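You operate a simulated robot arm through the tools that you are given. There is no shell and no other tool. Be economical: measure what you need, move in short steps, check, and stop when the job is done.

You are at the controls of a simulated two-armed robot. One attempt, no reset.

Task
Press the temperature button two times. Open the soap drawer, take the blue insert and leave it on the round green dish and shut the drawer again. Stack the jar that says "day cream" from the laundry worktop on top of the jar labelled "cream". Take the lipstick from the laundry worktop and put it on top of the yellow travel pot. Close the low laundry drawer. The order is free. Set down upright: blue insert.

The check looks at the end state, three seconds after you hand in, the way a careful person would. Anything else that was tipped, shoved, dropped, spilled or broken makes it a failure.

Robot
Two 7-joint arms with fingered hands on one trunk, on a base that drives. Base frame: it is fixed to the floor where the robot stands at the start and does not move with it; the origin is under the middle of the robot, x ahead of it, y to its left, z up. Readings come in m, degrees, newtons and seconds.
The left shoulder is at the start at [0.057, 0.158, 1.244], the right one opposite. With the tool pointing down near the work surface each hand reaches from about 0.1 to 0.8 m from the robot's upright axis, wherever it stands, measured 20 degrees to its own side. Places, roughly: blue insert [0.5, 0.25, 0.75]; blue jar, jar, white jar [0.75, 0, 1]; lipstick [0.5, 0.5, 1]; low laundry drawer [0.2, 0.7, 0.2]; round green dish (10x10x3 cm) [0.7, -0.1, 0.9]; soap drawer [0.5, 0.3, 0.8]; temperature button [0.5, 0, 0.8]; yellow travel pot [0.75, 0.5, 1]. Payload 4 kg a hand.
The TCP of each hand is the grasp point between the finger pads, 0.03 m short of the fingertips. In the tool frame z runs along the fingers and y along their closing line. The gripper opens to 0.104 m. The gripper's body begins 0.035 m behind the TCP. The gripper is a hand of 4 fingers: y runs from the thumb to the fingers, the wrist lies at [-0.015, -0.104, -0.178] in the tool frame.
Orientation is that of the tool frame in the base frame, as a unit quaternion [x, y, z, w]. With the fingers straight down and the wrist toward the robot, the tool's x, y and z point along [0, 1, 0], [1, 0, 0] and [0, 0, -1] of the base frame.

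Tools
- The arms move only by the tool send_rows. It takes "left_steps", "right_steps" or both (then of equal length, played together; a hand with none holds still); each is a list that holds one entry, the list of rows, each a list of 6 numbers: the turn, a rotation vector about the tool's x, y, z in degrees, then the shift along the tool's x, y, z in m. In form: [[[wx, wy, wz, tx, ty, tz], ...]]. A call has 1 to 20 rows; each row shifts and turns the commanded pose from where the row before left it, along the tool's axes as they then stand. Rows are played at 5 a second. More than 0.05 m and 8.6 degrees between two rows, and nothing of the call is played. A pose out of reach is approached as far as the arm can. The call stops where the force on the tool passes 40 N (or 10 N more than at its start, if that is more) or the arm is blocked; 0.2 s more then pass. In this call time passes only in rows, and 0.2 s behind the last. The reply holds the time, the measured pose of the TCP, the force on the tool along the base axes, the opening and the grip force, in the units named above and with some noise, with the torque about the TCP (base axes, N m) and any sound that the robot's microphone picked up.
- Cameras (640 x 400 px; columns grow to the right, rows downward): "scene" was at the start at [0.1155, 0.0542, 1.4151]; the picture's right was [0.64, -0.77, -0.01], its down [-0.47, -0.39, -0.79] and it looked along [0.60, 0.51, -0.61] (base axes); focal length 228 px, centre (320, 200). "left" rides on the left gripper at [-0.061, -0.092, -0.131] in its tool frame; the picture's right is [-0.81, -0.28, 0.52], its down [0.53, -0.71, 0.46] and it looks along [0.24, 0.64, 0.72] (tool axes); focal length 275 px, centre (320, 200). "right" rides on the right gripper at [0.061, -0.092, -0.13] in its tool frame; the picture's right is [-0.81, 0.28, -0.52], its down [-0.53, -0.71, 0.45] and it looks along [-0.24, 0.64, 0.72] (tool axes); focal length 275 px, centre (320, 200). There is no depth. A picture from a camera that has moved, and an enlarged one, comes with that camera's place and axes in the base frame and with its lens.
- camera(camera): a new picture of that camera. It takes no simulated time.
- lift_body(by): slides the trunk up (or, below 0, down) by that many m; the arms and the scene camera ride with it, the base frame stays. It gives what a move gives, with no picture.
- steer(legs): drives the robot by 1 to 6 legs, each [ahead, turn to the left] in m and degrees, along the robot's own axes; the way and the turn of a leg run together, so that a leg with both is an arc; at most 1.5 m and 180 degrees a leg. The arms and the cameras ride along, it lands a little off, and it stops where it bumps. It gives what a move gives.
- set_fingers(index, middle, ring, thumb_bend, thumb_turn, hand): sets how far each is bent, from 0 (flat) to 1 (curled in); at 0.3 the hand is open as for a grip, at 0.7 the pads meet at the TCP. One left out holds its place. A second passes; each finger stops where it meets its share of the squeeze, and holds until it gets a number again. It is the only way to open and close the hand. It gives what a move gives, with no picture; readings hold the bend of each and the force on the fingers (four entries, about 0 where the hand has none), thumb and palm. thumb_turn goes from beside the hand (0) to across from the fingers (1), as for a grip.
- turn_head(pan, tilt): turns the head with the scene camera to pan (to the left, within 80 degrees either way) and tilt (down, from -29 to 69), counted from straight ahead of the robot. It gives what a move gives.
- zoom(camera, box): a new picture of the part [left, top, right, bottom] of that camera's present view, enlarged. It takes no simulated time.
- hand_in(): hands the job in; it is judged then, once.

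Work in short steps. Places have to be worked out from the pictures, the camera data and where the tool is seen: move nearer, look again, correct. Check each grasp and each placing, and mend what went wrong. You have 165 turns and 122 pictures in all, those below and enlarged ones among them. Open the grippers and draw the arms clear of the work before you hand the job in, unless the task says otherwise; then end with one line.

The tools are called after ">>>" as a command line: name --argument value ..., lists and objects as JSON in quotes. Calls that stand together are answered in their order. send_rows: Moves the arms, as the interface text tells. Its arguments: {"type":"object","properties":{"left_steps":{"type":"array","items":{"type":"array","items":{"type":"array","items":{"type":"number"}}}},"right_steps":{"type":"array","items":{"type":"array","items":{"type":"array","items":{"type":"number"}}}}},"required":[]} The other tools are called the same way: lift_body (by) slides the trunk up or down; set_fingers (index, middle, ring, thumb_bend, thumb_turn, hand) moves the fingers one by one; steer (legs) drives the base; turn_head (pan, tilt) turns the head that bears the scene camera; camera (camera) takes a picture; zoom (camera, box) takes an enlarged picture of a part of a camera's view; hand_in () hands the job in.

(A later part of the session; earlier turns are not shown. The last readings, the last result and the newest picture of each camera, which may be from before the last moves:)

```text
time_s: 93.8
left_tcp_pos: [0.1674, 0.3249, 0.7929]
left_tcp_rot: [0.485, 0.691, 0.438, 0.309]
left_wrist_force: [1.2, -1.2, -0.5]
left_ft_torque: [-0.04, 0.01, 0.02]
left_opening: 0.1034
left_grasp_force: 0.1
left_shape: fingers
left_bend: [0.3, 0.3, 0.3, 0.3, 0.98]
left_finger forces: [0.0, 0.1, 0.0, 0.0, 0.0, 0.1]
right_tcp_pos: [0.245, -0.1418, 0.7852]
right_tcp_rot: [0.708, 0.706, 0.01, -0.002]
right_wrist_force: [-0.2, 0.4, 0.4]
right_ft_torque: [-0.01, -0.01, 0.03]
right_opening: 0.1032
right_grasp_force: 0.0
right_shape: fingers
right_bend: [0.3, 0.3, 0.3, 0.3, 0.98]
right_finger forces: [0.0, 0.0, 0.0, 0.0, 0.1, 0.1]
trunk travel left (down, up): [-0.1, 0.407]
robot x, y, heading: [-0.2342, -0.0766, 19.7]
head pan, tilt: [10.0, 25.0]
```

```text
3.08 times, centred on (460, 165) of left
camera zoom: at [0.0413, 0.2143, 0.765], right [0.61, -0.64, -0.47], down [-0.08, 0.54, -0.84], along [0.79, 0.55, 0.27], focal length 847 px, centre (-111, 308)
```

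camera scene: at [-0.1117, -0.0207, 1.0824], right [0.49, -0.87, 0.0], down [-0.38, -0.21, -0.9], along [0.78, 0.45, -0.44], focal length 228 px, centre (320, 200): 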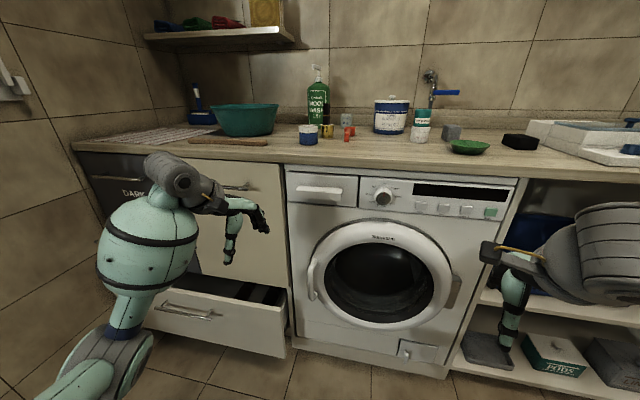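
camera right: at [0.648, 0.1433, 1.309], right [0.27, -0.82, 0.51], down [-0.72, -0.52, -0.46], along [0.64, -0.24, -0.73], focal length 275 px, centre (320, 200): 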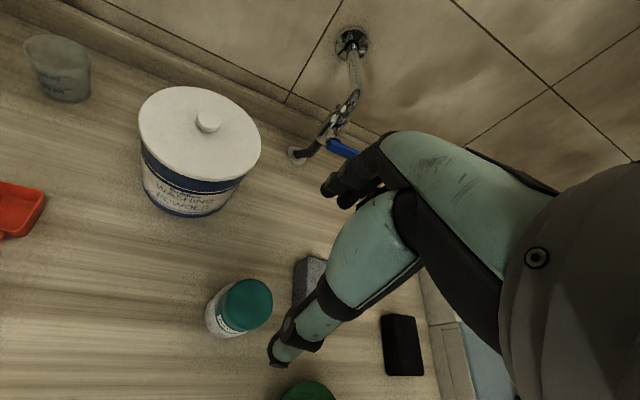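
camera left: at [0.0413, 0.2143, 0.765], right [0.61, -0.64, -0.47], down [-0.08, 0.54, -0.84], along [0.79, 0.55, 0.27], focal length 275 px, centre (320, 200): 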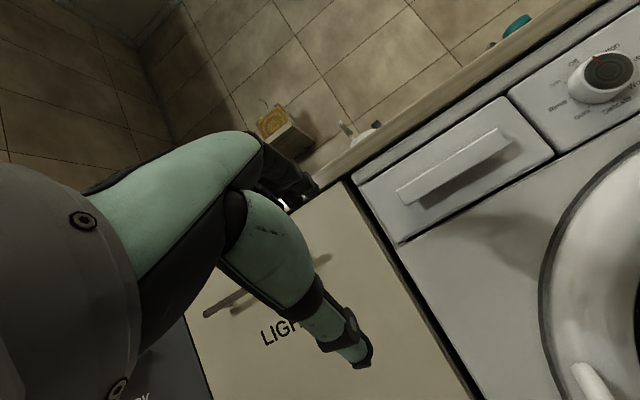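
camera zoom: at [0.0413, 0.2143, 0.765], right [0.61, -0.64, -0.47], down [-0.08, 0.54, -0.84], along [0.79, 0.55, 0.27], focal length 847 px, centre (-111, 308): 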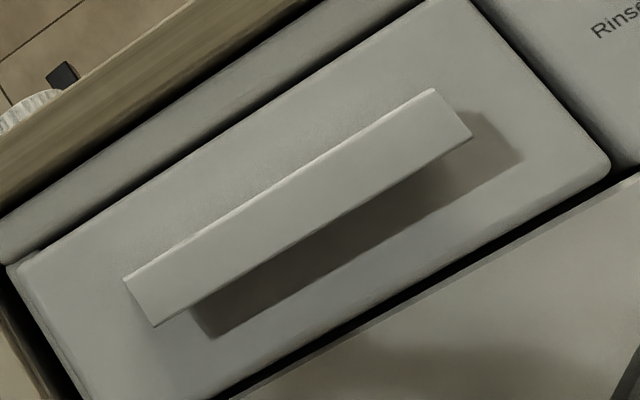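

The handle is a lip with open space beneath: pinch it with fingers on top and thumb hooked below. Align the left hand in front of it.

>>> send_rows --left_steps '[[[0, 0, 0, -0.032, 0.007, -0.003], [0, 0, 0, -0.032, 0.007, -0.003], [0, 0, 0, -0.032, 0.007, -0.003], [0, 0, 0, -0.032, 0.007, -0.003], [0, 0, 0, 0, 0.0142, 0.0302], [0, 0, 0, 0, 0.0142, 0.0302], [0, 0, 0, 0, 0.0142, 0.0302], [0, 0, 0, 0, 0, 0]]]'

>>> camera --camera "left"

>>> zoom --camera "scene" --box '[240, 130, 400, 250]'

```text
time_s: 95.8
left_tcp_pos: [0.2885, 0.2592, 0.8192]
left_tcp_rot: [0.492, 0.683, 0.467, 0.27]
left_wrist_force: [0.1, -0.3, 0.4]
left_ft_torque: [-0.02, 0.0, -0.06]
left_opening: 0.1033
left_grasp_force: 0.0
left_shape: fingers
left_bend: [0.3, 0.3, 0.3, 0.3, 0.98]
left_finger forces: [0.1, 0.0, 0.1, 0.0, 0.1, 0.1]
right_tcp_pos: [0.2358, -0.1461, 0.7912]
right_tcp_rot: [0.707, 0.707, 0.017, 0.002]
right_wrist_force: [0.4, -0.1, 0.3]
right_ft_torque: [-0.02, -0.02, -0.02]
right_opening: 0.1033
right_grasp_force: 0.0
right_shape: fingers
right_bend: [0.3, 0.3, 0.3, 0.3, 0.97]
right_finger forces: [0.1, 0.0, 0.0, 0.1, 0.1, 0.0]
trunk travel left (down, up): [-0.1, 0.407]
robot x, y, heading: [-0.2354, -0.0837, 19.5]
head pan, tilt: [10.0, 25.0]
stopped in row 8 (left hand): the arm was blocked; the commanded pose is now the measured one
```

```text
42 pictures are left
camera left: at [0.1654, 0.1472, 0.7846], right [0.61, -0.58, -0.54], down [-0.12, 0.61, -0.79], along [0.78, 0.55, 0.3], focal length 275 px, centre (320, 200)
```

left: 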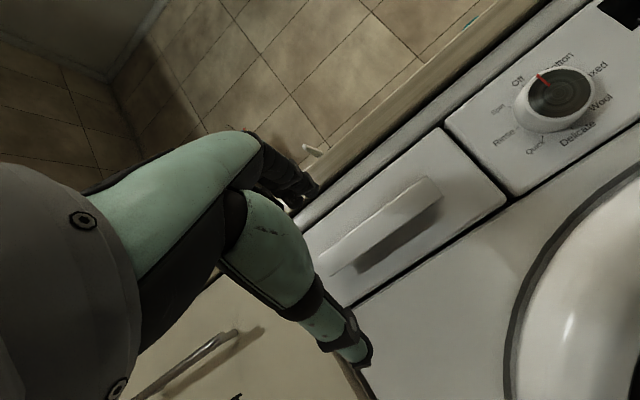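

```text
3.33 times, centred on (320, 190) of scene
camera zoom: at [-0.113, -0.0211, 1.0831], right [0.49, -0.87, 0.0], down [-0.38, -0.21, -0.9], along [0.78, 0.45, -0.43], focal length 762 px, centre (320, 233)
```

zoom: 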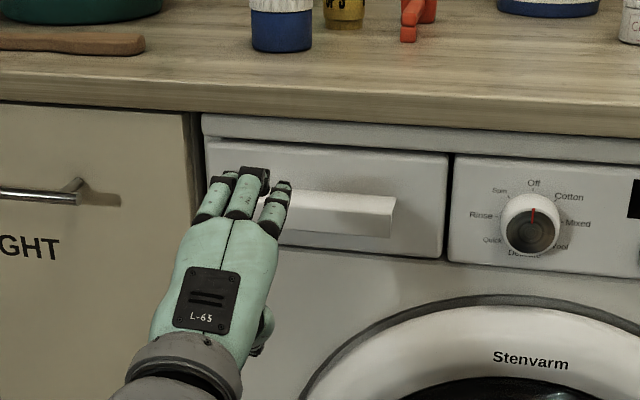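

The arm got blocked, likely the folded elbow. Back the base a little for a straighter arm, then look around.

>>> steer --legs '[[-0.13, 0]]'

>>> lift_body --by 0.1

>>> turn_head --pan 10 --tilt 35

>>> camera --camera "scene"

```text
time_s: 97.2
left_tcp_pos: [0.1628, 0.2113, 0.8186]
left_tcp_rot: [0.494, 0.682, 0.467, 0.271]
left_wrist_force: [-1.1, -0.2, -0.1]
left_ft_torque: [-0.02, 0.01, -0.01]
left_opening: 0.1032
left_grasp_force: 0.1
left_shape: fingers
left_bend: [0.3, 0.3, 0.3, 0.3, 0.98]
left_finger forces: [0.0, 0.0, 0.1, 0.1, 0.0, 0.0]
right_tcp_pos: [0.1081, -0.1931, 0.7907]
right_tcp_rot: [0.709, 0.705, 0.016, 0.001]
right_wrist_force: [-0.5, -0.3, 0.3]
right_ft_torque: [0.0, -0.05, -0.01]
right_opening: 0.103
right_grasp_force: 0.0
right_shape: fingers
right_bend: [0.3, 0.3, 0.3, 0.3, 0.97]
right_finger forces: [0.0, 0.0, 0.1, 0.1, 0.0, 0.0]
trunk travel left (down, up): [-0.1, 0.407]
robot x, y, heading: [-0.3568, -0.1225, 19.3]
head pan, tilt: [10.0, 25.0]
```

```text
time_s: 98.5
left_tcp_pos: [0.1568, 0.208, 0.9249]
left_tcp_rot: [0.491, 0.68, 0.471, 0.274]
left_wrist_force: [-0.5, 0.1, 0.8]
left_ft_torque: [0.0, -0.01, 0.0]
left_opening: 0.1035
left_grasp_force: 0.0
left_shape: fingers
left_bend: [0.3, 0.3, 0.3, 0.3, 0.98]
left_finger forces: [0.1, 0.1, 0.0, 0.0, 0.0, 0.1]
right_tcp_pos: [0.1009, -0.1958, 0.8971]
right_tcp_rot: [0.709, 0.705, 0.021, 0.004]
right_wrist_force: [0.0, -0.1, 0.1]
right_ft_torque: [-0.01, -0.02, -0.02]
right_opening: 0.1031
right_grasp_force: 0.1
right_shape: fingers
right_bend: [0.3, 0.3, 0.3, 0.3, 0.97]
right_finger forces: [0.0, 0.1, 0.0, 0.1, 0.0, 0.0]
trunk travel left (down, up): [-0.2, 0.307]
robot x, y, heading: [-0.3618, -0.1273, 19.3]
head pan, tilt: [10.0, 25.0]
```

```text
time_s: 99.2
left_tcp_pos: [0.1563, 0.2085, 0.9245]
left_tcp_rot: [0.492, 0.68, 0.47, 0.274]
left_wrist_force: [-0.1, 0.1, -0.6]
left_ft_torque: [-0.01, -0.04, -0.01]
left_opening: 0.1031
left_grasp_force: 0.2
left_shape: fingers
left_bend: [0.3, 0.3, 0.3, 0.3, 0.98]
left_finger forces: [0.0, 0.0, 0.0, 0.0, 0.1, 0.0]
right_tcp_pos: [0.0992, -0.1975, 0.8966]
right_tcp_rot: [0.709, 0.705, 0.021, 0.004]
right_wrist_force: [-0.8, -0.1, 0.0]
right_ft_torque: [-0.01, 0.0, 0.03]
right_opening: 0.1031
right_grasp_force: 0.0
right_shape: fingers
right_bend: [0.3, 0.3, 0.3, 0.3, 0.97]
right_finger forces: [0.0, 0.0, 0.0, 0.0, 0.1, 0.0]
trunk travel left (down, up): [-0.2, 0.307]
robot x, y, heading: [-0.3587, -0.1232, 19.0]
head pan, tilt: [10.0, 35.0]
```

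```text
40 pictures are left
camera scene: at [-0.241, -0.0679, 1.168], right [0.49, -0.87, 0.0], down [-0.51, -0.28, -0.81], along [0.71, 0.4, -0.58], focal length 228 px, centre (320, 200)
```

scene: 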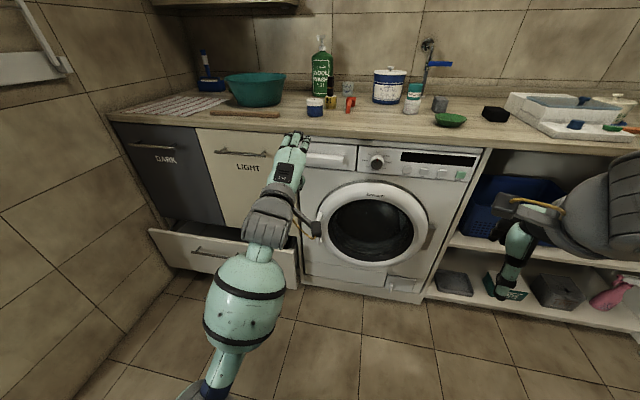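

Re-approach: roll level, descend to handle height, then forward part way.

>>> send_rows --left_steps '[[[0, 0, -5.7, -0.003, -0.0303, 0.0136], [0, 0, 0, -0.003, -0.0303, 0.0136], [0, 0, 0, -0.003, -0.0303, 0.0136], [0, 0, 0, -0.005, 0.0179, 0.0393], [0, 0, 0, -0.005, 0.0179, 0.0393], [0, 0, 0, -0.005, 0.0179, 0.0393], [0, 0, 0, 0, 0, 0], [0, 0, 0, 0, 0, 0]]]'

>>> zoom --camera "scene" --box '[240, 110, 400, 230]'

```text
time_s: 99.8
left_tcp_pos: [0.1366, 0.2423, 0.8757]
left_tcp_rot: [0.47, 0.675, 0.513, 0.245]
left_wrist_force: [0.1, -0.7, 0.7]
left_ft_torque: [-0.02, 0.02, 0.0]
left_opening: 0.1034
left_grasp_force: 0.0
left_shape: fingers
left_bend: [0.3, 0.3, 0.3, 0.3, 0.97]
left_finger forces: [0.1, 0.1, 0.0, 0.0, 0.0, 0.1]
right_tcp_pos: [0.0915, -0.2012, 0.9035]
right_tcp_rot: [0.712, 0.702, 0.028, 0.006]
right_wrist_force: [-0.7, -0.3, -0.1]
right_ft_torque: [-0.02, -0.01, 0.02]
right_opening: 0.1035
right_grasp_force: 0.0
right_shape: fingers
right_bend: [0.3, 0.3, 0.3, 0.3, 0.97]
right_finger forces: [0.1, 0.0, 0.0, 0.0, 0.1, 0.1]
trunk travel left (down, up): [-0.2, 0.307]
robot x, y, heading: [-0.3618, -0.1223, 19.6]
head pan, tilt: [10.0, 35.0]
stopped in row 3 (left hand): the arm was blocked; the commanded pose is now the measured one
```

```text
3.33 times, centred on (320, 170) of scene
camera zoom: at [-0.2424, -0.0686, 1.1678], right [0.49, -0.87, 0.0], down [-0.51, -0.28, -0.81], along [0.71, 0.4, -0.58], focal length 762 px, centre (320, 300)
```

zoom: 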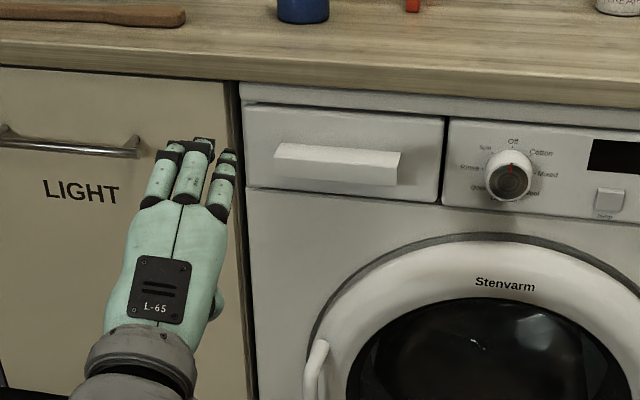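

The elbow presses on the robot's own body when the hand is near the midline. Relieve it, and shift the robot ~17 cm to the right so the handle lies to its left.

>>> send_rows --left_steps '[[[0, 0, 0, 0.03, 0.0273, -0.0123], [0, 0, 0, 0.03, 0.0273, -0.0123], [0, 0, 0, 0.03, 0, 0], [0, 0, 0, 0, 0, 0]]]'

>>> steer --legs '[[0, -60], [0.2, 0], [0, 60]]'

>>> camera --camera "scene"

```text
time_s: 100.8
left_tcp_pos: [0.0965, 0.3137, 0.9466]
left_tcp_rot: [0.47, 0.676, 0.513, 0.244]
left_wrist_force: [-0.4, 0.1, 0.3]
left_ft_torque: [0.01, 0.01, -0.01]
left_opening: 0.1031
left_grasp_force: 0.1
left_shape: fingers
left_bend: [0.3, 0.3, 0.3, 0.3, 0.97]
left_finger forces: [0.0, 0.0, 0.0, 0.0, 0.0, 0.1]
right_tcp_pos: [0.0926, -0.2006, 0.9014]
right_tcp_rot: [0.711, 0.702, 0.026, 0.006]
right_wrist_force: [0.3, -0.2, 0.2]
right_ft_torque: [-0.03, -0.01, -0.03]
right_opening: 0.1032
right_grasp_force: 0.0
right_shape: fingers
right_bend: [0.3, 0.3, 0.3, 0.3, 0.97]
right_finger forces: [0.0, 0.0, 0.0, 0.1, 0.0, 0.1]
trunk travel left (down, up): [-0.2, 0.307]
robot x, y, heading: [-0.36, -0.1267, 19.2]
head pan, tilt: [10.0, 35.0]
```

```text
time_s: 107.7
left_tcp_pos: [0.2405, 0.1915, 0.9459]
left_tcp_rot: [0.465, 0.68, 0.514, 0.24]
left_wrist_force: [0.7, -0.6, -0.1]
left_ft_torque: [0.01, -0.01, 0.0]
left_opening: 0.1032
left_grasp_force: 0.0
left_shape: fingers
left_bend: [0.3, 0.3, 0.3, 0.3, 0.97]
left_finger forces: [0.0, 0.1, 0.0, 0.0, 0.0, 0.0]
right_tcp_pos: [0.2448, -0.3208, 0.9023]
right_tcp_rot: [0.704, 0.71, 0.023, 0.006]
right_wrist_force: [0.4, -0.4, -0.5]
right_ft_torque: [0.02, -0.01, 0.0]
right_opening: 0.1031
right_grasp_force: 0.1
right_shape: fingers
right_bend: [0.3, 0.3, 0.3, 0.3, 0.97]
right_finger forces: [0.0, 0.0, 0.0, 0.0, 0.0, 0.1]
trunk travel left (down, up): [-0.2, 0.307]
robot x, y, heading: [-0.2078, -0.2619, 20.2]
head pan, tilt: [10.0, 35.0]
```

```text
38 pictures are left
camera scene: at [-0.0883, -0.2026, 1.168], right [0.5, -0.86, 0.0], down [-0.51, -0.29, -0.81], along [0.7, 0.41, -0.58], focal length 228 px, centre (320, 200)
```

scene: 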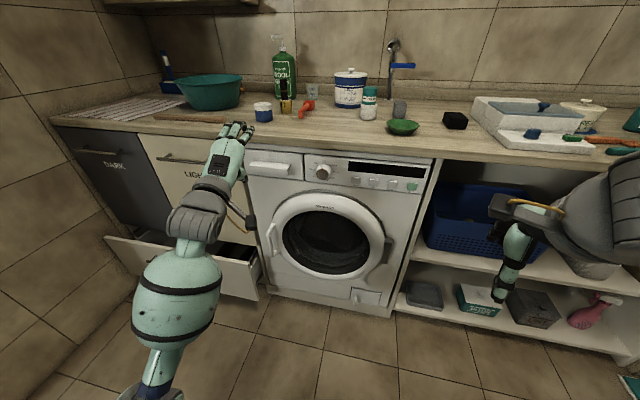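

Now the handle lies left of the robot's axis. Fix the hand's yaw and roll first.

>>> send_rows --left_steps '[[[-0.8, -4.9, -2.85, 0, 0, 0], [-0.8, -4.9, -2.85, 0, 0, 0], [0, 0, 0, 0, -0.0277, 0.0107], [0, 0, 0, 0, -0.0277, 0.0107], [0, 0, 0, 0, 0, 0]]]'

```text
time_s: 108.9
left_tcp_pos: [0.2338, 0.1871, 0.8944]
left_tcp_rot: [0.468, 0.668, 0.474, 0.332]
left_wrist_force: [-0.3, 0.2, 0.2]
left_ft_torque: [0.0, 0.0, -0.02]
left_opening: 0.1033
left_grasp_force: 0.1
left_shape: fingers
left_bend: [0.3, 0.3, 0.3, 0.3, 0.98]
left_finger forces: [0.1, 0.0, 0.0, 0.0, 0.0, 0.0]
right_tcp_pos: [0.2425, -0.3254, 0.9083]
right_tcp_rot: [0.713, 0.701, 0.029, 0.004]
right_wrist_force: [-0.3, 0.5, 0.7]
right_ft_torque: [0.0, 0.0, 0.01]
right_opening: 0.1033
right_grasp_force: 0.1
right_shape: fingers
right_bend: [0.3, 0.3, 0.3, 0.3, 0.98]
right_finger forces: [0.0, 0.1, 0.0, 0.0, 0.1, 0.1]
trunk travel left (down, up): [-0.2, 0.307]
robot x, y, heading: [-0.2098, -0.2629, 20.2]
head pan, tilt: [10.0, 35.0]
```

The elbow seems to press on the base when the trunk is this low. Raise the trunk 0.2 m and bring the hand down relative to it.

>>> lift_body --by 0.2

>>> send_rows --left_steps '[[[0, 0, 0, 0, -0.04, 0.014], [0, 0, 0, 0, -0.04, 0.014], [0, 0, 0, 0, -0.04, 0.014], [0, 0, 0, 0, -0.04, 0.014], [0, 0, 0, 0, -0.04, 0.014], [0, 0, 0, 0, -0.04, 0.014], [0, 0, 0, 0, 0, 0]]]'

```text
time_s: 111.1
left_tcp_pos: [0.2328, 0.1883, 1.0944]
left_tcp_rot: [0.468, 0.669, 0.474, 0.331]
left_wrist_force: [-0.9, 0.0, -0.4]
left_ft_torque: [0.01, 0.01, 0.03]
left_opening: 0.1031
left_grasp_force: 0.1
left_shape: fingers
left_bend: [0.3, 0.3, 0.3, 0.3, 0.98]
left_finger forces: [0.0, 0.0, 0.0, 0.0, 0.0, 0.1]
right_tcp_pos: [0.2429, -0.3257, 1.1062]
right_tcp_rot: [0.715, 0.698, 0.028, 0.003]
right_wrist_force: [0.2, 0.3, -0.6]
right_ft_torque: [0.01, 0.01, -0.01]
right_opening: 0.1033
right_grasp_force: 0.1
right_shape: fingers
right_bend: [0.3, 0.3, 0.3, 0.3, 0.98]
right_finger forces: [0.0, 0.1, 0.0, 0.1, 0.1, 0.0]
trunk travel left (down, up): [-0.4, 0.107]
robot x, y, heading: [-0.2061, -0.2639, 20.4]
head pan, tilt: [10.0, 35.0]
```

```text
time_s: 112.7
left_tcp_pos: [0.2328, 0.1867, 0.8388]
left_tcp_rot: [0.467, 0.669, 0.474, 0.332]
left_wrist_force: [0.3, 0.1, 0.3]
left_ft_torque: [-0.03, 0.0, 0.03]
left_opening: 0.1032
left_grasp_force: 0.0
left_shape: fingers
left_bend: [0.3, 0.3, 0.3, 0.3, 0.98]
left_finger forces: [0.0, 0.0, 0.0, 0.0, 0.0, 0.1]
right_tcp_pos: [0.2436, -0.3259, 1.1084]
right_tcp_rot: [0.715, 0.699, 0.029, 0.004]
right_wrist_force: [-0.4, 1.4, -0.7]
right_ft_torque: [-0.02, 0.03, -0.01]
right_opening: 0.1032
right_grasp_force: 0.1
right_shape: fingers
right_bend: [0.3, 0.3, 0.3, 0.3, 0.98]
right_finger forces: [0.0, 0.1, 0.0, 0.1, 0.1, 0.0]
trunk travel left (down, up): [-0.4, 0.107]
robot x, y, heading: [-0.2072, -0.2568, 20.0]
head pan, tilt: [10.0, 35.0]
```

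Free now. Approach to ~6 cm short of the handle and look.

>>> send_rows --left_steps '[[[0, 0, 0, 0.009, 0.0094, 0.0391], [0, 0, 0, 0.009, 0.0094, 0.0391], [0, 0, 0, 0.009, 0.0094, 0.0391], [0, 0, 0, 0, 0, 0]]]'

>>> zoom --camera "scene" --box '[180, 120, 340, 240]'

>>> camera --camera "left"

```text
time_s: 113.7
left_tcp_pos: [0.3368, 0.2541, 0.8265]
left_tcp_rot: [0.467, 0.669, 0.474, 0.332]
left_wrist_force: [1.3, 0.3, -0.1]
left_ft_torque: [0.0, 0.02, 0.02]
left_opening: 0.1034
left_grasp_force: 0.0
left_shape: fingers
left_bend: [0.3, 0.3, 0.3, 0.3, 0.98]
left_finger forces: [0.1, 0.0, 0.0, 0.0, 0.0, 0.1]
right_tcp_pos: [0.244, -0.3245, 1.1079]
right_tcp_rot: [0.715, 0.698, 0.03, 0.003]
right_wrist_force: [-0.1, 0.0, -0.8]
right_ft_torque: [0.0, 0.02, 0.03]
right_opening: 0.1031
right_grasp_force: 0.1
right_shape: fingers
right_bend: [0.3, 0.3, 0.3, 0.3, 0.98]
right_finger forces: [0.0, 0.0, 0.0, 0.0, 0.0, 0.0]
trunk travel left (down, up): [-0.4, 0.107]
robot x, y, heading: [-0.2062, -0.2628, 20.2]
head pan, tilt: [10.0, 35.0]
```

```text
3.33 times, centred on (260, 180) of scene
camera zoom: at [-0.086, -0.2019, 1.367], right [0.5, -0.86, 0.0], down [-0.51, -0.29, -0.81], along [0.7, 0.41, -0.58], focal length 762 px, centre (520, 267)
```

zoom: 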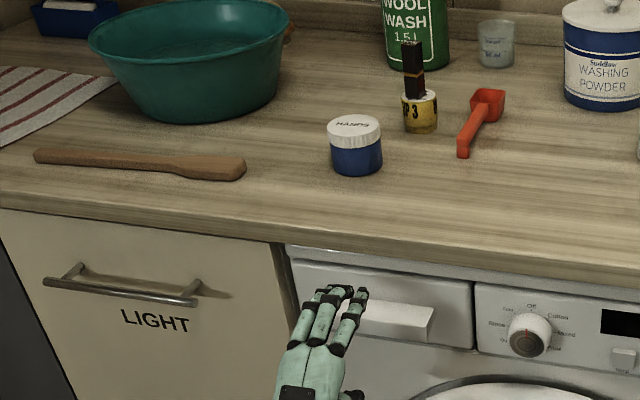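

```text
36 pictures are left
camera left: at [0.2141, 0.1436, 0.7833], right [0.65, -0.62, -0.43], down [0.0, 0.57, -0.82], along [0.76, 0.54, 0.37], focal length 275 px, centre (320, 200)
```

left: 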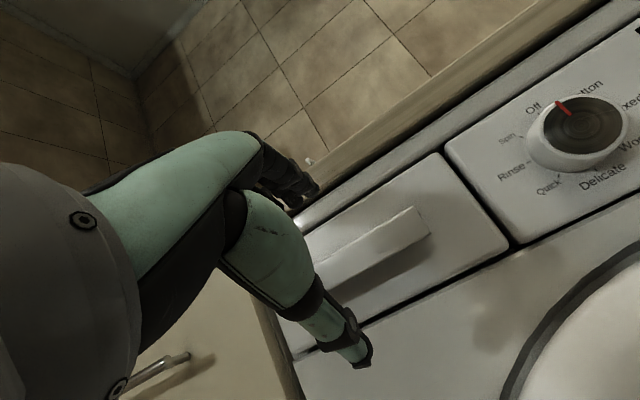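

Pre-close the hand somewhat, then advance so the thumb goes under the lip and fingers over it.

>>> set_fingers --hand "left" --index 0.48 --middle 0.48 --ring 0.48 --thumb_bend 0.45

>>> send_rows --left_steps '[[[0, 0, 0, 0, 0.0024, 0.0188], [0, 0, 0, 0, 0.0024, 0.0188], [0, 0, 0, 0, 0.004, 0.0123], [0, 0, 0, 0, 0, 0]]]'

>>> zoom --camera "left" --box '[250, 150, 490, 330]'

>>> zoom --camera "scene" --box '[220, 170, 320, 245]'

```text
time_s: 114.7
left_tcp_pos: [0.3371, 0.2534, 0.827]
left_tcp_rot: [0.467, 0.669, 0.474, 0.331]
left_wrist_force: [-1.3, 0.2, 0.4]
left_ft_torque: [-0.03, 0.02, 0.02]
left_opening: 0.0618
left_grasp_force: 0.1
left_shape: fingers
left_bend: [0.48, 0.48, 0.48, 0.45, 0.98]
left_finger forces: [0.0, 0.0, 0.0, 0.0, 0.0, 0.0]
right_tcp_pos: [0.244, -0.3238, 1.1053]
right_tcp_rot: [0.715, 0.699, 0.028, 0.004]
right_wrist_force: [0.3, -0.2, 0.0]
right_ft_torque: [0.04, 0.01, 0.0]
right_opening: 0.1032
right_grasp_force: 0.1
right_shape: fingers
right_bend: [0.3, 0.3, 0.3, 0.3, 0.98]
right_finger forces: [0.1, 0.0, 0.0, 0.0, 0.0, 0.0]
trunk travel left (down, up): [-0.4, 0.107]
robot x, y, heading: [-0.2067, -0.2643, 20.2]
head pan, tilt: [10.0, 35.0]
```

```text
time_s: 115.5
left_tcp_pos: [0.375, 0.2694, 0.8262]
left_tcp_rot: [0.464, 0.662, 0.481, 0.339]
left_wrist_force: [0.6, -0.3, 0.9]
left_ft_torque: [0.0, 0.01, 0.02]
left_opening: 0.061
left_grasp_force: 0.0
left_shape: fingers
left_bend: [0.48, 0.48, 0.48, 0.45, 0.98]
left_finger forces: [0.0, 0.0, 0.0, 0.0, 0.0, 0.1]
right_tcp_pos: [0.2409, -0.3313, 1.1162]
right_tcp_rot: [0.729, 0.684, 0.036, -0.001]
right_wrist_force: [-0.5, 0.3, -0.1]
right_ft_torque: [-0.03, -0.01, -0.02]
right_opening: 0.1033
right_grasp_force: 0.0
right_shape: fingers
right_bend: [0.3, 0.3, 0.3, 0.3, 0.97]
right_finger forces: [0.1, 0.1, 0.1, 0.0, 0.1, 0.0]
trunk travel left (down, up): [-0.4, 0.107]
robot x, y, heading: [-0.2047, -0.2609, 20.2]
head pan, tilt: [10.0, 35.0]
stopped in row 4 (left hand): the force on the tool passed its limit (the readings are from after the stop); the commanded pose is now the measured one
```

```text
2.22 times, centred on (370, 240) of left
camera zoom: at [0.2518, 0.1589, 0.7796], right [0.66, -0.62, -0.42], down [0.02, 0.57, -0.82], along [0.75, 0.53, 0.39], focal length 612 px, centre (209, 111)
```

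zoom: 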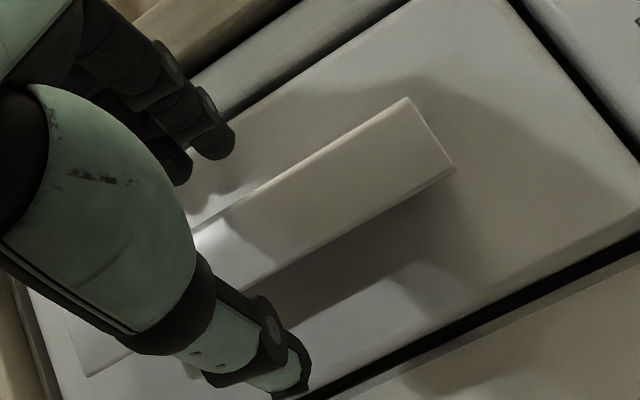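

```text
5.33 times, centred on (270, 208) of scene
camera zoom: at [-0.0885, -0.2028, 1.3673], right [0.5, -0.86, 0.0], down [-0.5, -0.29, -0.81], along [0.7, 0.41, -0.58], focal length 1219 px, centre (587, 160)
```

zoom: 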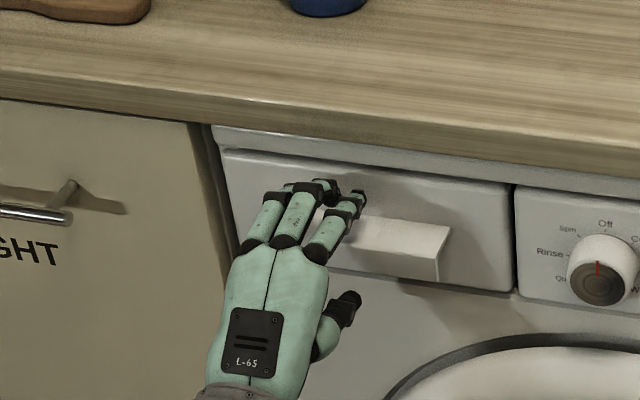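

Fingertips touch the drawer face above the lip. Ease back slightly and close on the lip.

>>> send_rows --left_steps '[[[0, 0, 0, 0, -0.003, -0.005], [0, 0, 0, 0, 0, 0]]]'

>>> set_fingers --hand "left" --index 0.8 --middle 0.8 --ring 0.8 --thumb_bend 0.8

>>> zoom --camera "left" --box '[250, 150, 490, 330]'

>>> zoom --camera "scene" --box '[220, 170, 320, 245]'

```text
time_s: 116.1
left_tcp_pos: [0.3706, 0.2679, 0.8239]
left_tcp_rot: [0.464, 0.663, 0.481, 0.338]
left_wrist_force: [0.2, -0.3, -0.1]
left_ft_torque: [0.04, 0.02, 0.02]
left_opening: 0.0612
left_grasp_force: 0.1
left_shape: fingers
left_bend: [0.48, 0.48, 0.48, 0.45, 0.98]
left_finger forces: [0.1, 0.0, 0.0, 0.0, 0.0, 0.0]
right_tcp_pos: [0.2426, -0.3311, 1.1157]
right_tcp_rot: [0.728, 0.685, 0.035, -0.001]
right_wrist_force: [-0.3, 0.2, 0.0]
right_ft_torque: [0.0, -0.02, 0.01]
right_opening: 0.1032
right_grasp_force: 0.1
right_shape: fingers
right_bend: [0.3, 0.3, 0.3, 0.3, 0.97]
right_finger forces: [0.1, 0.1, 0.1, 0.0, 0.0, 0.0]
trunk travel left (down, up): [-0.4, 0.107]
robot x, y, heading: [-0.2076, -0.2662, 20.2]
head pan, tilt: [10.0, 35.0]
```

```text
time_s: 117.1
left_tcp_pos: [0.3711, 0.2681, 0.8274]
left_tcp_rot: [0.463, 0.662, 0.482, 0.338]
left_wrist_force: [1.9, 4.3, 14.7]
left_ft_torque: [0.55, -0.13, 0.0]
left_opening: 0.0168
left_grasp_force: 18.1
left_shape: fingers
left_bend: [0.71, 0.66, 0.72, 0.63, 0.97]
left_finger forces: [6.8, 8.4, 10.3, 0.0, 10.4, 0.0]
right_tcp_pos: [0.2424, -0.3316, 1.1156]
right_tcp_rot: [0.728, 0.685, 0.035, -0.001]
right_wrist_force: [-0.7, 0.0, 0.5]
right_ft_torque: [0.0, 0.01, 0.03]
right_opening: 0.1031
right_grasp_force: 0.0
right_shape: fingers
right_bend: [0.3, 0.3, 0.3, 0.3, 0.97]
right_finger forces: [0.1, 0.0, 0.1, 0.1, 0.0, 0.0]
trunk travel left (down, up): [-0.4, 0.107]
robot x, y, heading: [-0.2058, -0.26, 20.1]
head pan, tilt: [10.0, 35.0]
```

```text
2.22 times, centred on (370, 240) of left
camera zoom: at [0.2489, 0.1583, 0.7799], right [0.66, -0.62, -0.42], down [0.02, 0.57, -0.82], along [0.75, 0.53, 0.39], focal length 612 px, centre (209, 111)
```

zoom: 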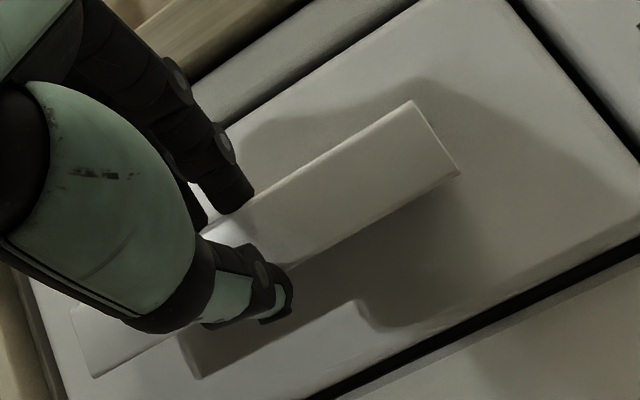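

```text
5.33 times, centred on (270, 208) of scene
camera zoom: at [-0.0871, -0.2029, 1.3672], right [0.5, -0.86, 0.0], down [-0.5, -0.29, -0.81], along [0.7, 0.41, -0.58], focal length 1219 px, centre (587, 160)
```

zoom: 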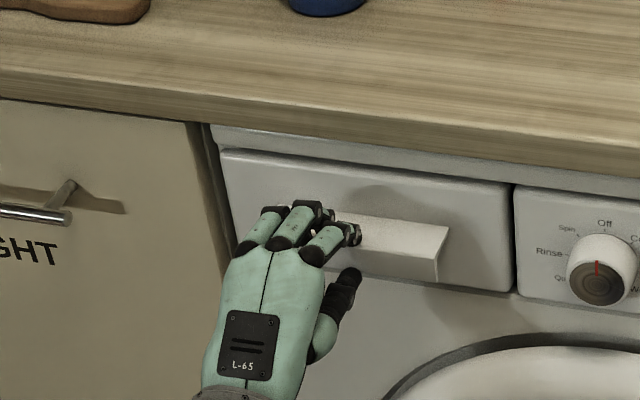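

Gripped the lip (18 N). Pull straight back in small steps.

>>> send_rows --left_steps '[[[0, 0, 0, 0, -0.0066, -0.0188], [0, 0, 0, 0, -0.0066, -0.0188], [0, 0, 0, 0, -0.0066, -0.0188], [0, 0, 0, 0, 0, 0]]]'

>>> zoom --camera "scene" --box '[200, 150, 340, 255]'

```text
time_s: 118.1
left_tcp_pos: [0.3111, 0.2464, 0.8277]
left_tcp_rot: [0.462, 0.663, 0.483, 0.338]
left_wrist_force: [-4.9, 15.5, 21.7]
left_ft_torque: [0.61, -0.31, 0.43]
left_opening: 0.0094
left_grasp_force: 20.6
left_shape: fingers
left_bend: [0.71, 0.66, 0.72, 0.68, 0.98]
left_finger forces: [8.5, 9.5, 11.5, 0.0, 11.7, 0.0]
right_tcp_pos: [0.2405, -0.3298, 1.1158]
right_tcp_rot: [0.728, 0.684, 0.036, 0.0]
right_wrist_force: [-0.3, -0.3, 0.2]
right_ft_torque: [-0.04, -0.02, 0.01]
right_opening: 0.103
right_grasp_force: 0.0
right_shape: fingers
right_bend: [0.3, 0.3, 0.3, 0.3, 0.97]
right_finger forces: [0.1, 0.0, 0.0, 0.0, 0.0, 0.1]
trunk travel left (down, up): [-0.4, 0.107]
robot x, y, heading: [-0.2041, -0.2559, 20.2]
head pan, tilt: [10.0, 35.0]
```

```text
3.81 times, centred on (270, 202) of scene
camera zoom: at [-0.089, -0.2021, 1.3674], right [0.5, -0.86, 0.0], down [-0.5, -0.29, -0.81], along [0.7, 0.41, -0.58], focal length 871 px, centre (510, 190)
```

zoom: 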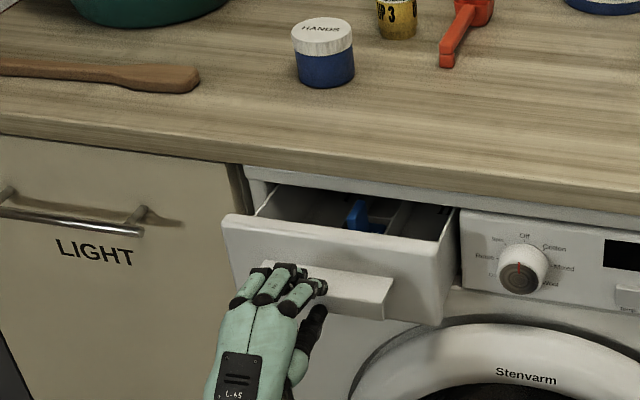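

Opening well — the blue insert is visible. Pull another ~8 cm.

>>> send_rows --left_steps '[[[0, 0, 0, 0, -0.0066, -0.0188], [0, 0, 0, 0, -0.0066, -0.0188], [0, 0, 0, 0, -0.0066, -0.0188], [0, 0, 0, 0, -0.0066, -0.0188], [0, 0, 0, 0, 0, 0]]]'

>>> zoom --camera "scene" --box '[200, 150, 340, 255]'

```text
time_s: 119.3
left_tcp_pos: [0.2353, 0.22, 0.8282]
left_tcp_rot: [0.461, 0.663, 0.483, 0.338]
left_wrist_force: [-6.9, 16.8, 23.1]
left_ft_torque: [0.67, -0.34, 0.47]
left_opening: 0.0096
left_grasp_force: 20.7
left_shape: fingers
left_bend: [0.71, 0.66, 0.72, 0.68, 0.99]
left_finger forces: [9.1, 10.3, 10.8, 0.1, 10.5, 0.1]
right_tcp_pos: [0.2414, -0.33, 1.116]
right_tcp_rot: [0.728, 0.685, 0.036, 0.001]
right_wrist_force: [0.0, -0.5, -0.6]
right_ft_torque: [0.01, 0.0, -0.01]
right_opening: 0.1032
right_grasp_force: 0.1
right_shape: fingers
right_bend: [0.3, 0.3, 0.3, 0.3, 0.97]
right_finger forces: [0.1, 0.0, 0.0, 0.0, 0.0, 0.1]
trunk travel left (down, up): [-0.4, 0.107]
robot x, y, heading: [-0.2056, -0.2563, 20.1]
head pan, tilt: [10.0, 35.0]
```

```text
3.81 times, centred on (270, 202) of scene
camera zoom: at [-0.0887, -0.2017, 1.3673], right [0.5, -0.86, 0.0], down [-0.5, -0.29, -0.81], along [0.7, 0.41, -0.58], focal length 871 px, centre (510, 190)
```

zoom: 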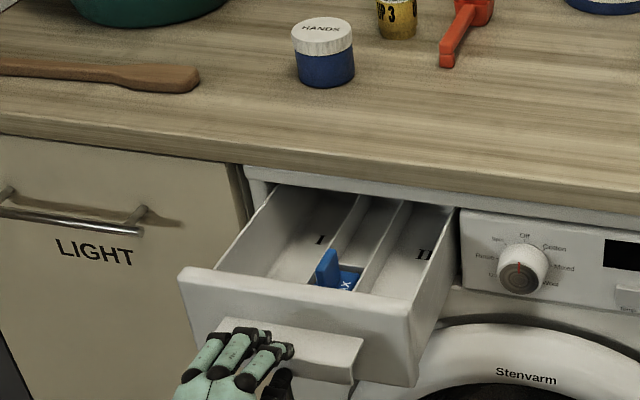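

The insert (with an upright tab) sits in the middle slot. Pull 4 cm more if it goes, for better clearance.

>>> send_rows --left_steps '[[[0, 0, 0, 0, -0.0066, -0.0188], [0, 0, 0, 0, -0.0066, -0.0188], [0, 0, 0, 0, 0, 0]]]'

>>> zoom --camera "scene" --box '[220, 180, 310, 240]'

```text
time_s: 120.1
left_tcp_pos: [0.2032, 0.2013, 0.8237]
left_tcp_rot: [0.464, 0.662, 0.481, 0.338]
left_wrist_force: [-1.2, 0.4, 15.8]
left_ft_torque: [0.26, -0.52, -0.03]
left_opening: 0.0
left_grasp_force: 10.5
left_shape: fingers
left_bend: [0.71, 0.64, 0.74, 0.74, 0.98]
left_finger forces: [11.0, 9.8, 0.0, 0.1, 0.0, 0.0]
right_tcp_pos: [0.2406, -0.3315, 1.1162]
right_tcp_rot: [0.728, 0.685, 0.036, -0.001]
right_wrist_force: [0.3, -0.4, 0.7]
right_ft_torque: [0.01, -0.02, -0.01]
right_opening: 0.1029
right_grasp_force: 0.0
right_shape: fingers
right_bend: [0.3, 0.3, 0.3, 0.3, 0.97]
right_finger forces: [0.0, 0.1, 0.0, 0.0, 0.1, 0.0]
trunk travel left (down, up): [-0.4, 0.107]
robot x, y, heading: [-0.2065, -0.259, 20.0]
head pan, tilt: [10.0, 35.0]
```

```text
6.67 times, centred on (265, 210) of scene
camera zoom: at [-0.0873, -0.2039, 1.3672], right [0.5, -0.86, 0.0], down [-0.5, -0.29, -0.81], along [0.7, 0.41, -0.58], focal length 1524 px, centre (687, 133)
```

zoom: 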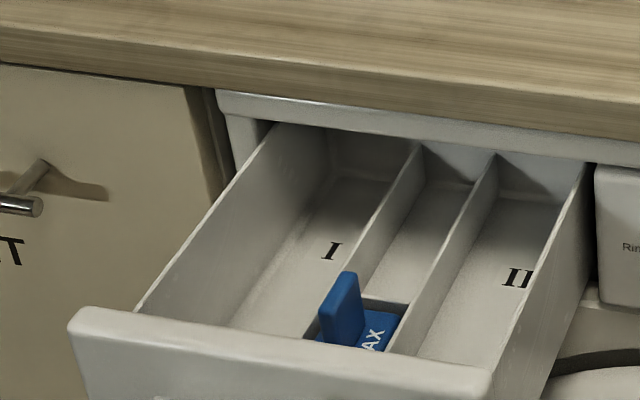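

The hand slipped off at the drawer's end stop; the drawer is open. Withdraw the left hand, raise it and turn it to point down.

>>> send_rows --left_steps '[[[0, 0, 0, 0, -0.0083, -0.0235], [0, 0, 0, 0, -0.0083, -0.0235], [0, 0, 0, 0, -0.0083, -0.0235], [0, 0, 0, 0, 0.0425, -0.0149], [0, 0, 0, 0, 0.0425, -0.0149], [0, 0, 0, 0, 0.0425, -0.0149], [0, 0, 0, 0, 0.0425, -0.0149], [0, 0, 0, 0, 0.0425, -0.0149], [7.9, 0, 0, 0, 0, 0], [7.9, 0, 0, 0, 0, 0], [7.9, 0, 0, 0, 0, 0], [7.9, 0, 0, 0, 0, 0], [7.9, 0, 0, 0, 0, 0], [7.9, 0, 0, 0, 0, 0], [7.9, 0, 0, 0, 0, 0], [7.9, 0, 0, 0, 0, 0], [7.9, 0, 0, 0, 0, 0], [0, 0, 0, 0, 0, 0]]]'

>>> set_fingers --hand "left" --index 0.3 --middle 0.3 --ring 0.3 --thumb_bend 0.3

>>> camera --camera "left"

```text
time_s: 123.9
left_tcp_pos: [0.1301, 0.1828, 1.0422]
left_tcp_rot: [0.573, 0.819, 0.005, 0.003]
left_wrist_force: [0.2, -0.3, 0.3]
left_ft_torque: [0.01, 0.03, 0.0]
left_opening: 0.0002
left_grasp_force: 0.1
left_shape: fingers
left_bend: [0.72, 0.73, 0.74, 0.74, 0.97]
left_finger forces: [0.0, 0.1, 0.1, 0.1, 0.0, 0.0]
left hand out of reach, approached as far as the arm can: row 11, 12
right_tcp_pos: [0.2429, -0.3302, 1.1156]
right_tcp_rot: [0.728, 0.685, 0.034, -0.001]
right_wrist_force: [-0.3, -0.5, -0.1]
right_ft_torque: [0.01, -0.01, -0.04]
right_opening: 0.1033
right_grasp_force: 0.0
right_shape: fingers
right_bend: [0.3, 0.3, 0.3, 0.3, 0.97]
right_finger forces: [0.1, 0.1, 0.1, 0.0, 0.1, 0.0]
trunk travel left (down, up): [-0.4, 0.107]
robot x, y, heading: [-0.2051, -0.2594, 20.1]
head pan, tilt: [10.0, 35.0]
```

```text
time_s: 124.9
left_tcp_pos: [0.1326, 0.183, 1.0429]
left_tcp_rot: [0.573, 0.819, 0.004, 0.003]
left_wrist_force: [-0.2, 0.1, 0.6]
left_ft_torque: [0.03, -0.02, 0.0]
left_opening: 0.1027
left_grasp_force: 0.1
left_shape: fingers
left_bend: [0.3, 0.3, 0.3, 0.3, 0.97]
left_finger forces: [0.0, 0.0, 0.0, 0.0, 0.0, 0.0]
right_tcp_pos: [0.2427, -0.3318, 1.1159]
right_tcp_rot: [0.729, 0.684, 0.034, -0.002]
right_wrist_force: [0.0, -0.6, 0.2]
right_ft_torque: [-0.01, 0.0, 0.02]
right_opening: 0.1033
right_grasp_force: 0.0
right_shape: fingers
right_bend: [0.3, 0.3, 0.3, 0.3, 0.97]
right_finger forces: [0.0, 0.0, 0.0, 0.0, 0.0, 0.0]
trunk travel left (down, up): [-0.4, 0.107]
robot x, y, heading: [-0.2086, -0.2621, 20.2]
head pan, tilt: [10.0, 35.0]
```

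```text
28 pictures are left
camera left: at [0.0652, 0.0935, 1.1714], right [0.03, -0.85, -0.52], down [-0.85, 0.26, -0.46], along [0.53, 0.45, -0.72], focal length 275 px, centre (320, 200)
```

left: 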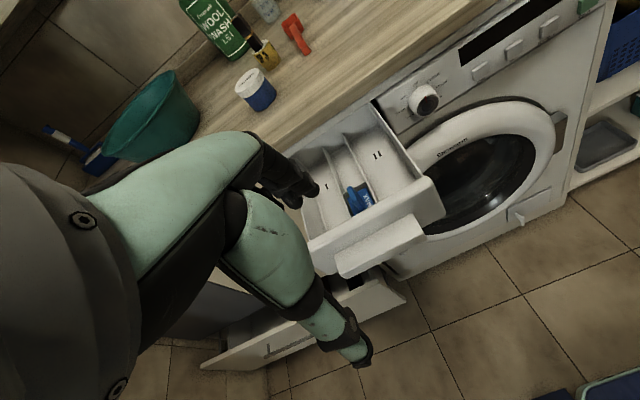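

>>> zoom --camera "left" --box '[310, 160, 410, 240]'

>>> zoom --camera "scene" --box '[220, 180, 310, 240]'

```text
5.00 times, centred on (360, 200) of left
camera zoom: at [0.0652, 0.0935, 1.1714], right [0.03, -0.85, -0.52], down [-0.85, 0.26, -0.46], along [0.53, 0.45, -0.72], focal length 1376 px, centre (120, 200)
```

zoom: 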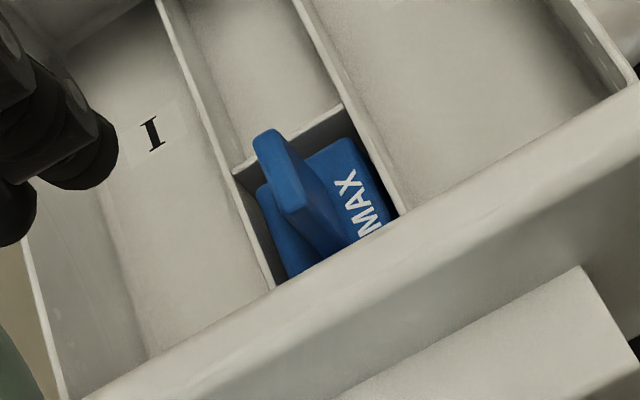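

```text
6.67 times, centred on (265, 210) of scene
camera zoom: at [-0.0855, -0.2017, 1.367], right [0.5, -0.86, 0.0], down [-0.51, -0.29, -0.81], along [0.7, 0.41, -0.58], focal length 1524 px, centre (687, 133)
```

zoom: 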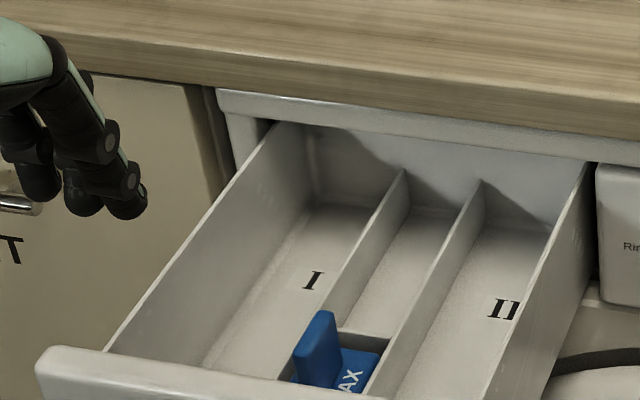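

Tab top at ≈(0.296, 0.235, 0.857), thin across the drawer's width. Turn the left hand 90° so it pinches across, and hover above.

>>> send_rows --left_steps '[[[0, 0, 8.2, 0, 0, 0], [0, 0, 8.2, 0, 0, 0], [0, 0, 8.2, 0, 0, 0], [0, 0, 8.2, 0, 0, 0], [0, 0, 8.2, 0, 0, 0], [0, 0, 8.2, 0, 0, 0], [0, 0, 8.2, 0, 0, 0], [0, 0, 8.2, 0, 0, 0], [0, 0, 8.2, 0, 0, 0], [0, 0, 8.2, 0, 0, 0], [0, 0, 8, 0, 0, 0], [0, 0, 0, 0.035, 0.0014, 0], [0, 0, 0, 0.035, 0.0014, 0], [0, 0, 0, 0.035, 0.0014, 0], [0, 0, 0, 0.035, 0.0014, 0], [0, 0, 0, 0.035, 0.0014, 0], [0, 0, 0, 0, 0, 0.04], [0, 0, 0, 0, 0, 0.04], [0, 0, 0, 0, 0, 0]]]'

>>> camera --camera "left"

>>> zoom --camera "scene" --box '[190, 150, 310, 240]'

```text
time_s: 128.9
left_tcp_pos: [0.3031, 0.2381, 0.9659]
left_tcp_rot: [0.985, 0.173, 0.006, -0.001]
left_wrist_force: [1.1, 0.0, 0.3]
left_ft_torque: [-0.01, 0.01, -0.02]
left_opening: 0.1029
left_grasp_force: 0.1
left_shape: fingers
left_bend: [0.3, 0.3, 0.3, 0.3, 0.97]
left_finger forces: [0.0, 0.1, 0.0, 0.1, 0.0, 0.0]
right_tcp_pos: [0.2448, -0.3301, 1.1153]
right_tcp_rot: [0.729, 0.684, 0.035, -0.002]
right_wrist_force: [0.4, -0.2, -1.2]
right_ft_torque: [0.02, 0.01, 0.01]
right_opening: 0.1034
right_grasp_force: 0.0
right_shape: fingers
right_bend: [0.3, 0.3, 0.3, 0.3, 0.97]
right_finger forces: [0.0, 0.0, 0.0, 0.0, 0.0, 0.1]
trunk travel left (down, up): [-0.4, 0.107]
robot x, y, heading: [-0.2074, -0.2574, 20.2]
head pan, tilt: [10.0, 35.0]
```

```text
25 pictures are left
camera left: at [0.212, 0.302, 1.0957], right [-0.85, -0.01, -0.53], down [0.26, 0.85, -0.45], along [0.46, -0.52, -0.72], focal length 275 px, centre (320, 200)
```

left: 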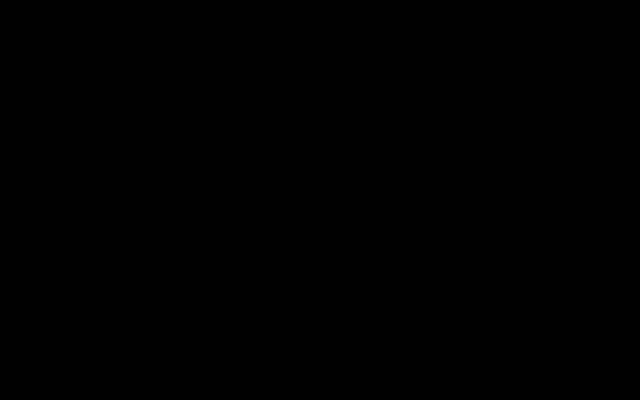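

```text
4.44 times, centred on (250, 195) of scene
camera zoom: at [-0.0853, -0.202, 1.367], right [0.5, -0.86, 0.0], down [-0.51, -0.29, -0.81], along [0.7, 0.41, -0.58], focal length 1016 px, centre (631, 222)
```

zoom: 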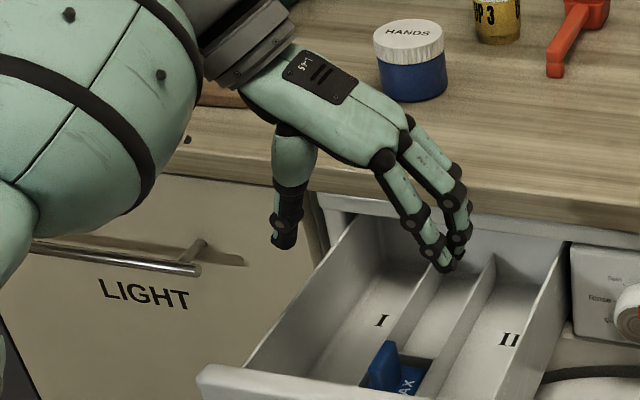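

Wrist camera is blocked in this pose, but the head view shows alignment. Narrow the grip, shift 4 mm, and descend around the tab.

>>> set_fingers --hand "left" --index 0.45 --middle 0.45 --ring 0.3 --thumb_bend 0.42

>>> send_rows --left_steps '[[[0, 0, 0, 0, 0.004, 0.03], [0, 0, 0, 0, 0, 0.03], [0, 0, 0, 0, 0, 0.023], [0, 0, 0, 0, 0, 0]]]'

>>> zoom --camera "scene" --box '[220, 180, 310, 240]'

```text
time_s: 129.9
left_tcp_pos: [0.3023, 0.2378, 0.9665]
left_tcp_rot: [0.985, 0.173, 0.007, -0.002]
left_wrist_force: [-0.3, 0.3, 0.1]
left_ft_torque: [0.01, 0.01, 0.02]
left_opening: 0.0694
left_grasp_force: 0.1
left_shape: fingers
left_bend: [0.45, 0.45, 0.3, 0.42, 0.97]
left_finger forces: [0.1, 0.0, 0.0, 0.0, 0.0, 0.0]
right_tcp_pos: [0.2436, -0.3301, 1.115]
right_tcp_rot: [0.728, 0.684, 0.034, -0.002]
right_wrist_force: [0.3, -0.2, -0.3]
right_ft_torque: [-0.01, 0.0, -0.04]
right_opening: 0.1031
right_grasp_force: 0.3
right_shape: fingers
right_bend: [0.3, 0.3, 0.3, 0.3, 0.97]
right_finger forces: [0.0, 0.0, 0.0, 0.0, 0.1, 0.0]
trunk travel left (down, up): [-0.4, 0.107]
robot x, y, heading: [-0.2079, -0.2587, 20.4]
head pan, tilt: [10.0, 35.0]
```

```text
time_s: 130.9
left_tcp_pos: [0.3055, 0.2356, 0.8792]
left_tcp_rot: [0.985, 0.173, 0.005, -0.002]
left_wrist_force: [0.1, 0.3, -0.4]
left_ft_torque: [0.0, -0.01, -0.04]
left_opening: 0.0696
left_grasp_force: 0.1
left_shape: fingers
left_bend: [0.45, 0.45, 0.3, 0.42, 0.97]
left_finger forces: [0.0, 0.0, 0.1, 0.1, 0.1, 0.1]
right_tcp_pos: [0.2434, -0.3308, 1.1153]
right_tcp_rot: [0.729, 0.684, 0.035, -0.001]
right_wrist_force: [0.2, -0.4, -0.4]
right_ft_torque: [0.01, -0.03, 0.01]
right_opening: 0.1031
right_grasp_force: 0.0
right_shape: fingers
right_bend: [0.3, 0.3, 0.3, 0.3, 0.97]
right_finger forces: [0.1, 0.1, 0.0, 0.0, 0.0, 0.0]
trunk travel left (down, up): [-0.4, 0.107]
robot x, y, heading: [-0.2057, -0.2599, 20.3]
head pan, tilt: [10.0, 35.0]
```

```text
6.67 times, centred on (265, 210) of scene
camera zoom: at [-0.0852, -0.2017, 1.367], right [0.5, -0.86, 0.0], down [-0.51, -0.29, -0.81], along [0.7, 0.41, -0.58], focal length 1524 px, centre (687, 133)
```

zoom: 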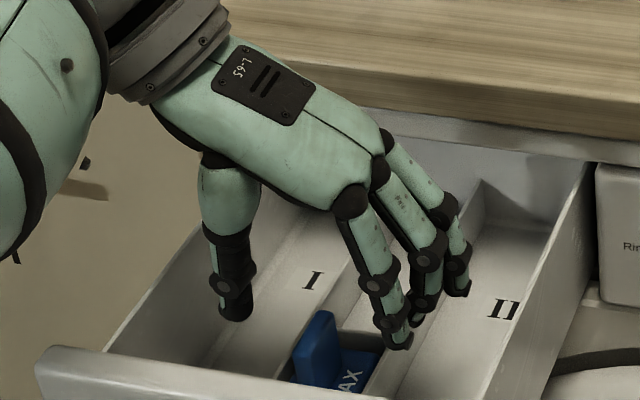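

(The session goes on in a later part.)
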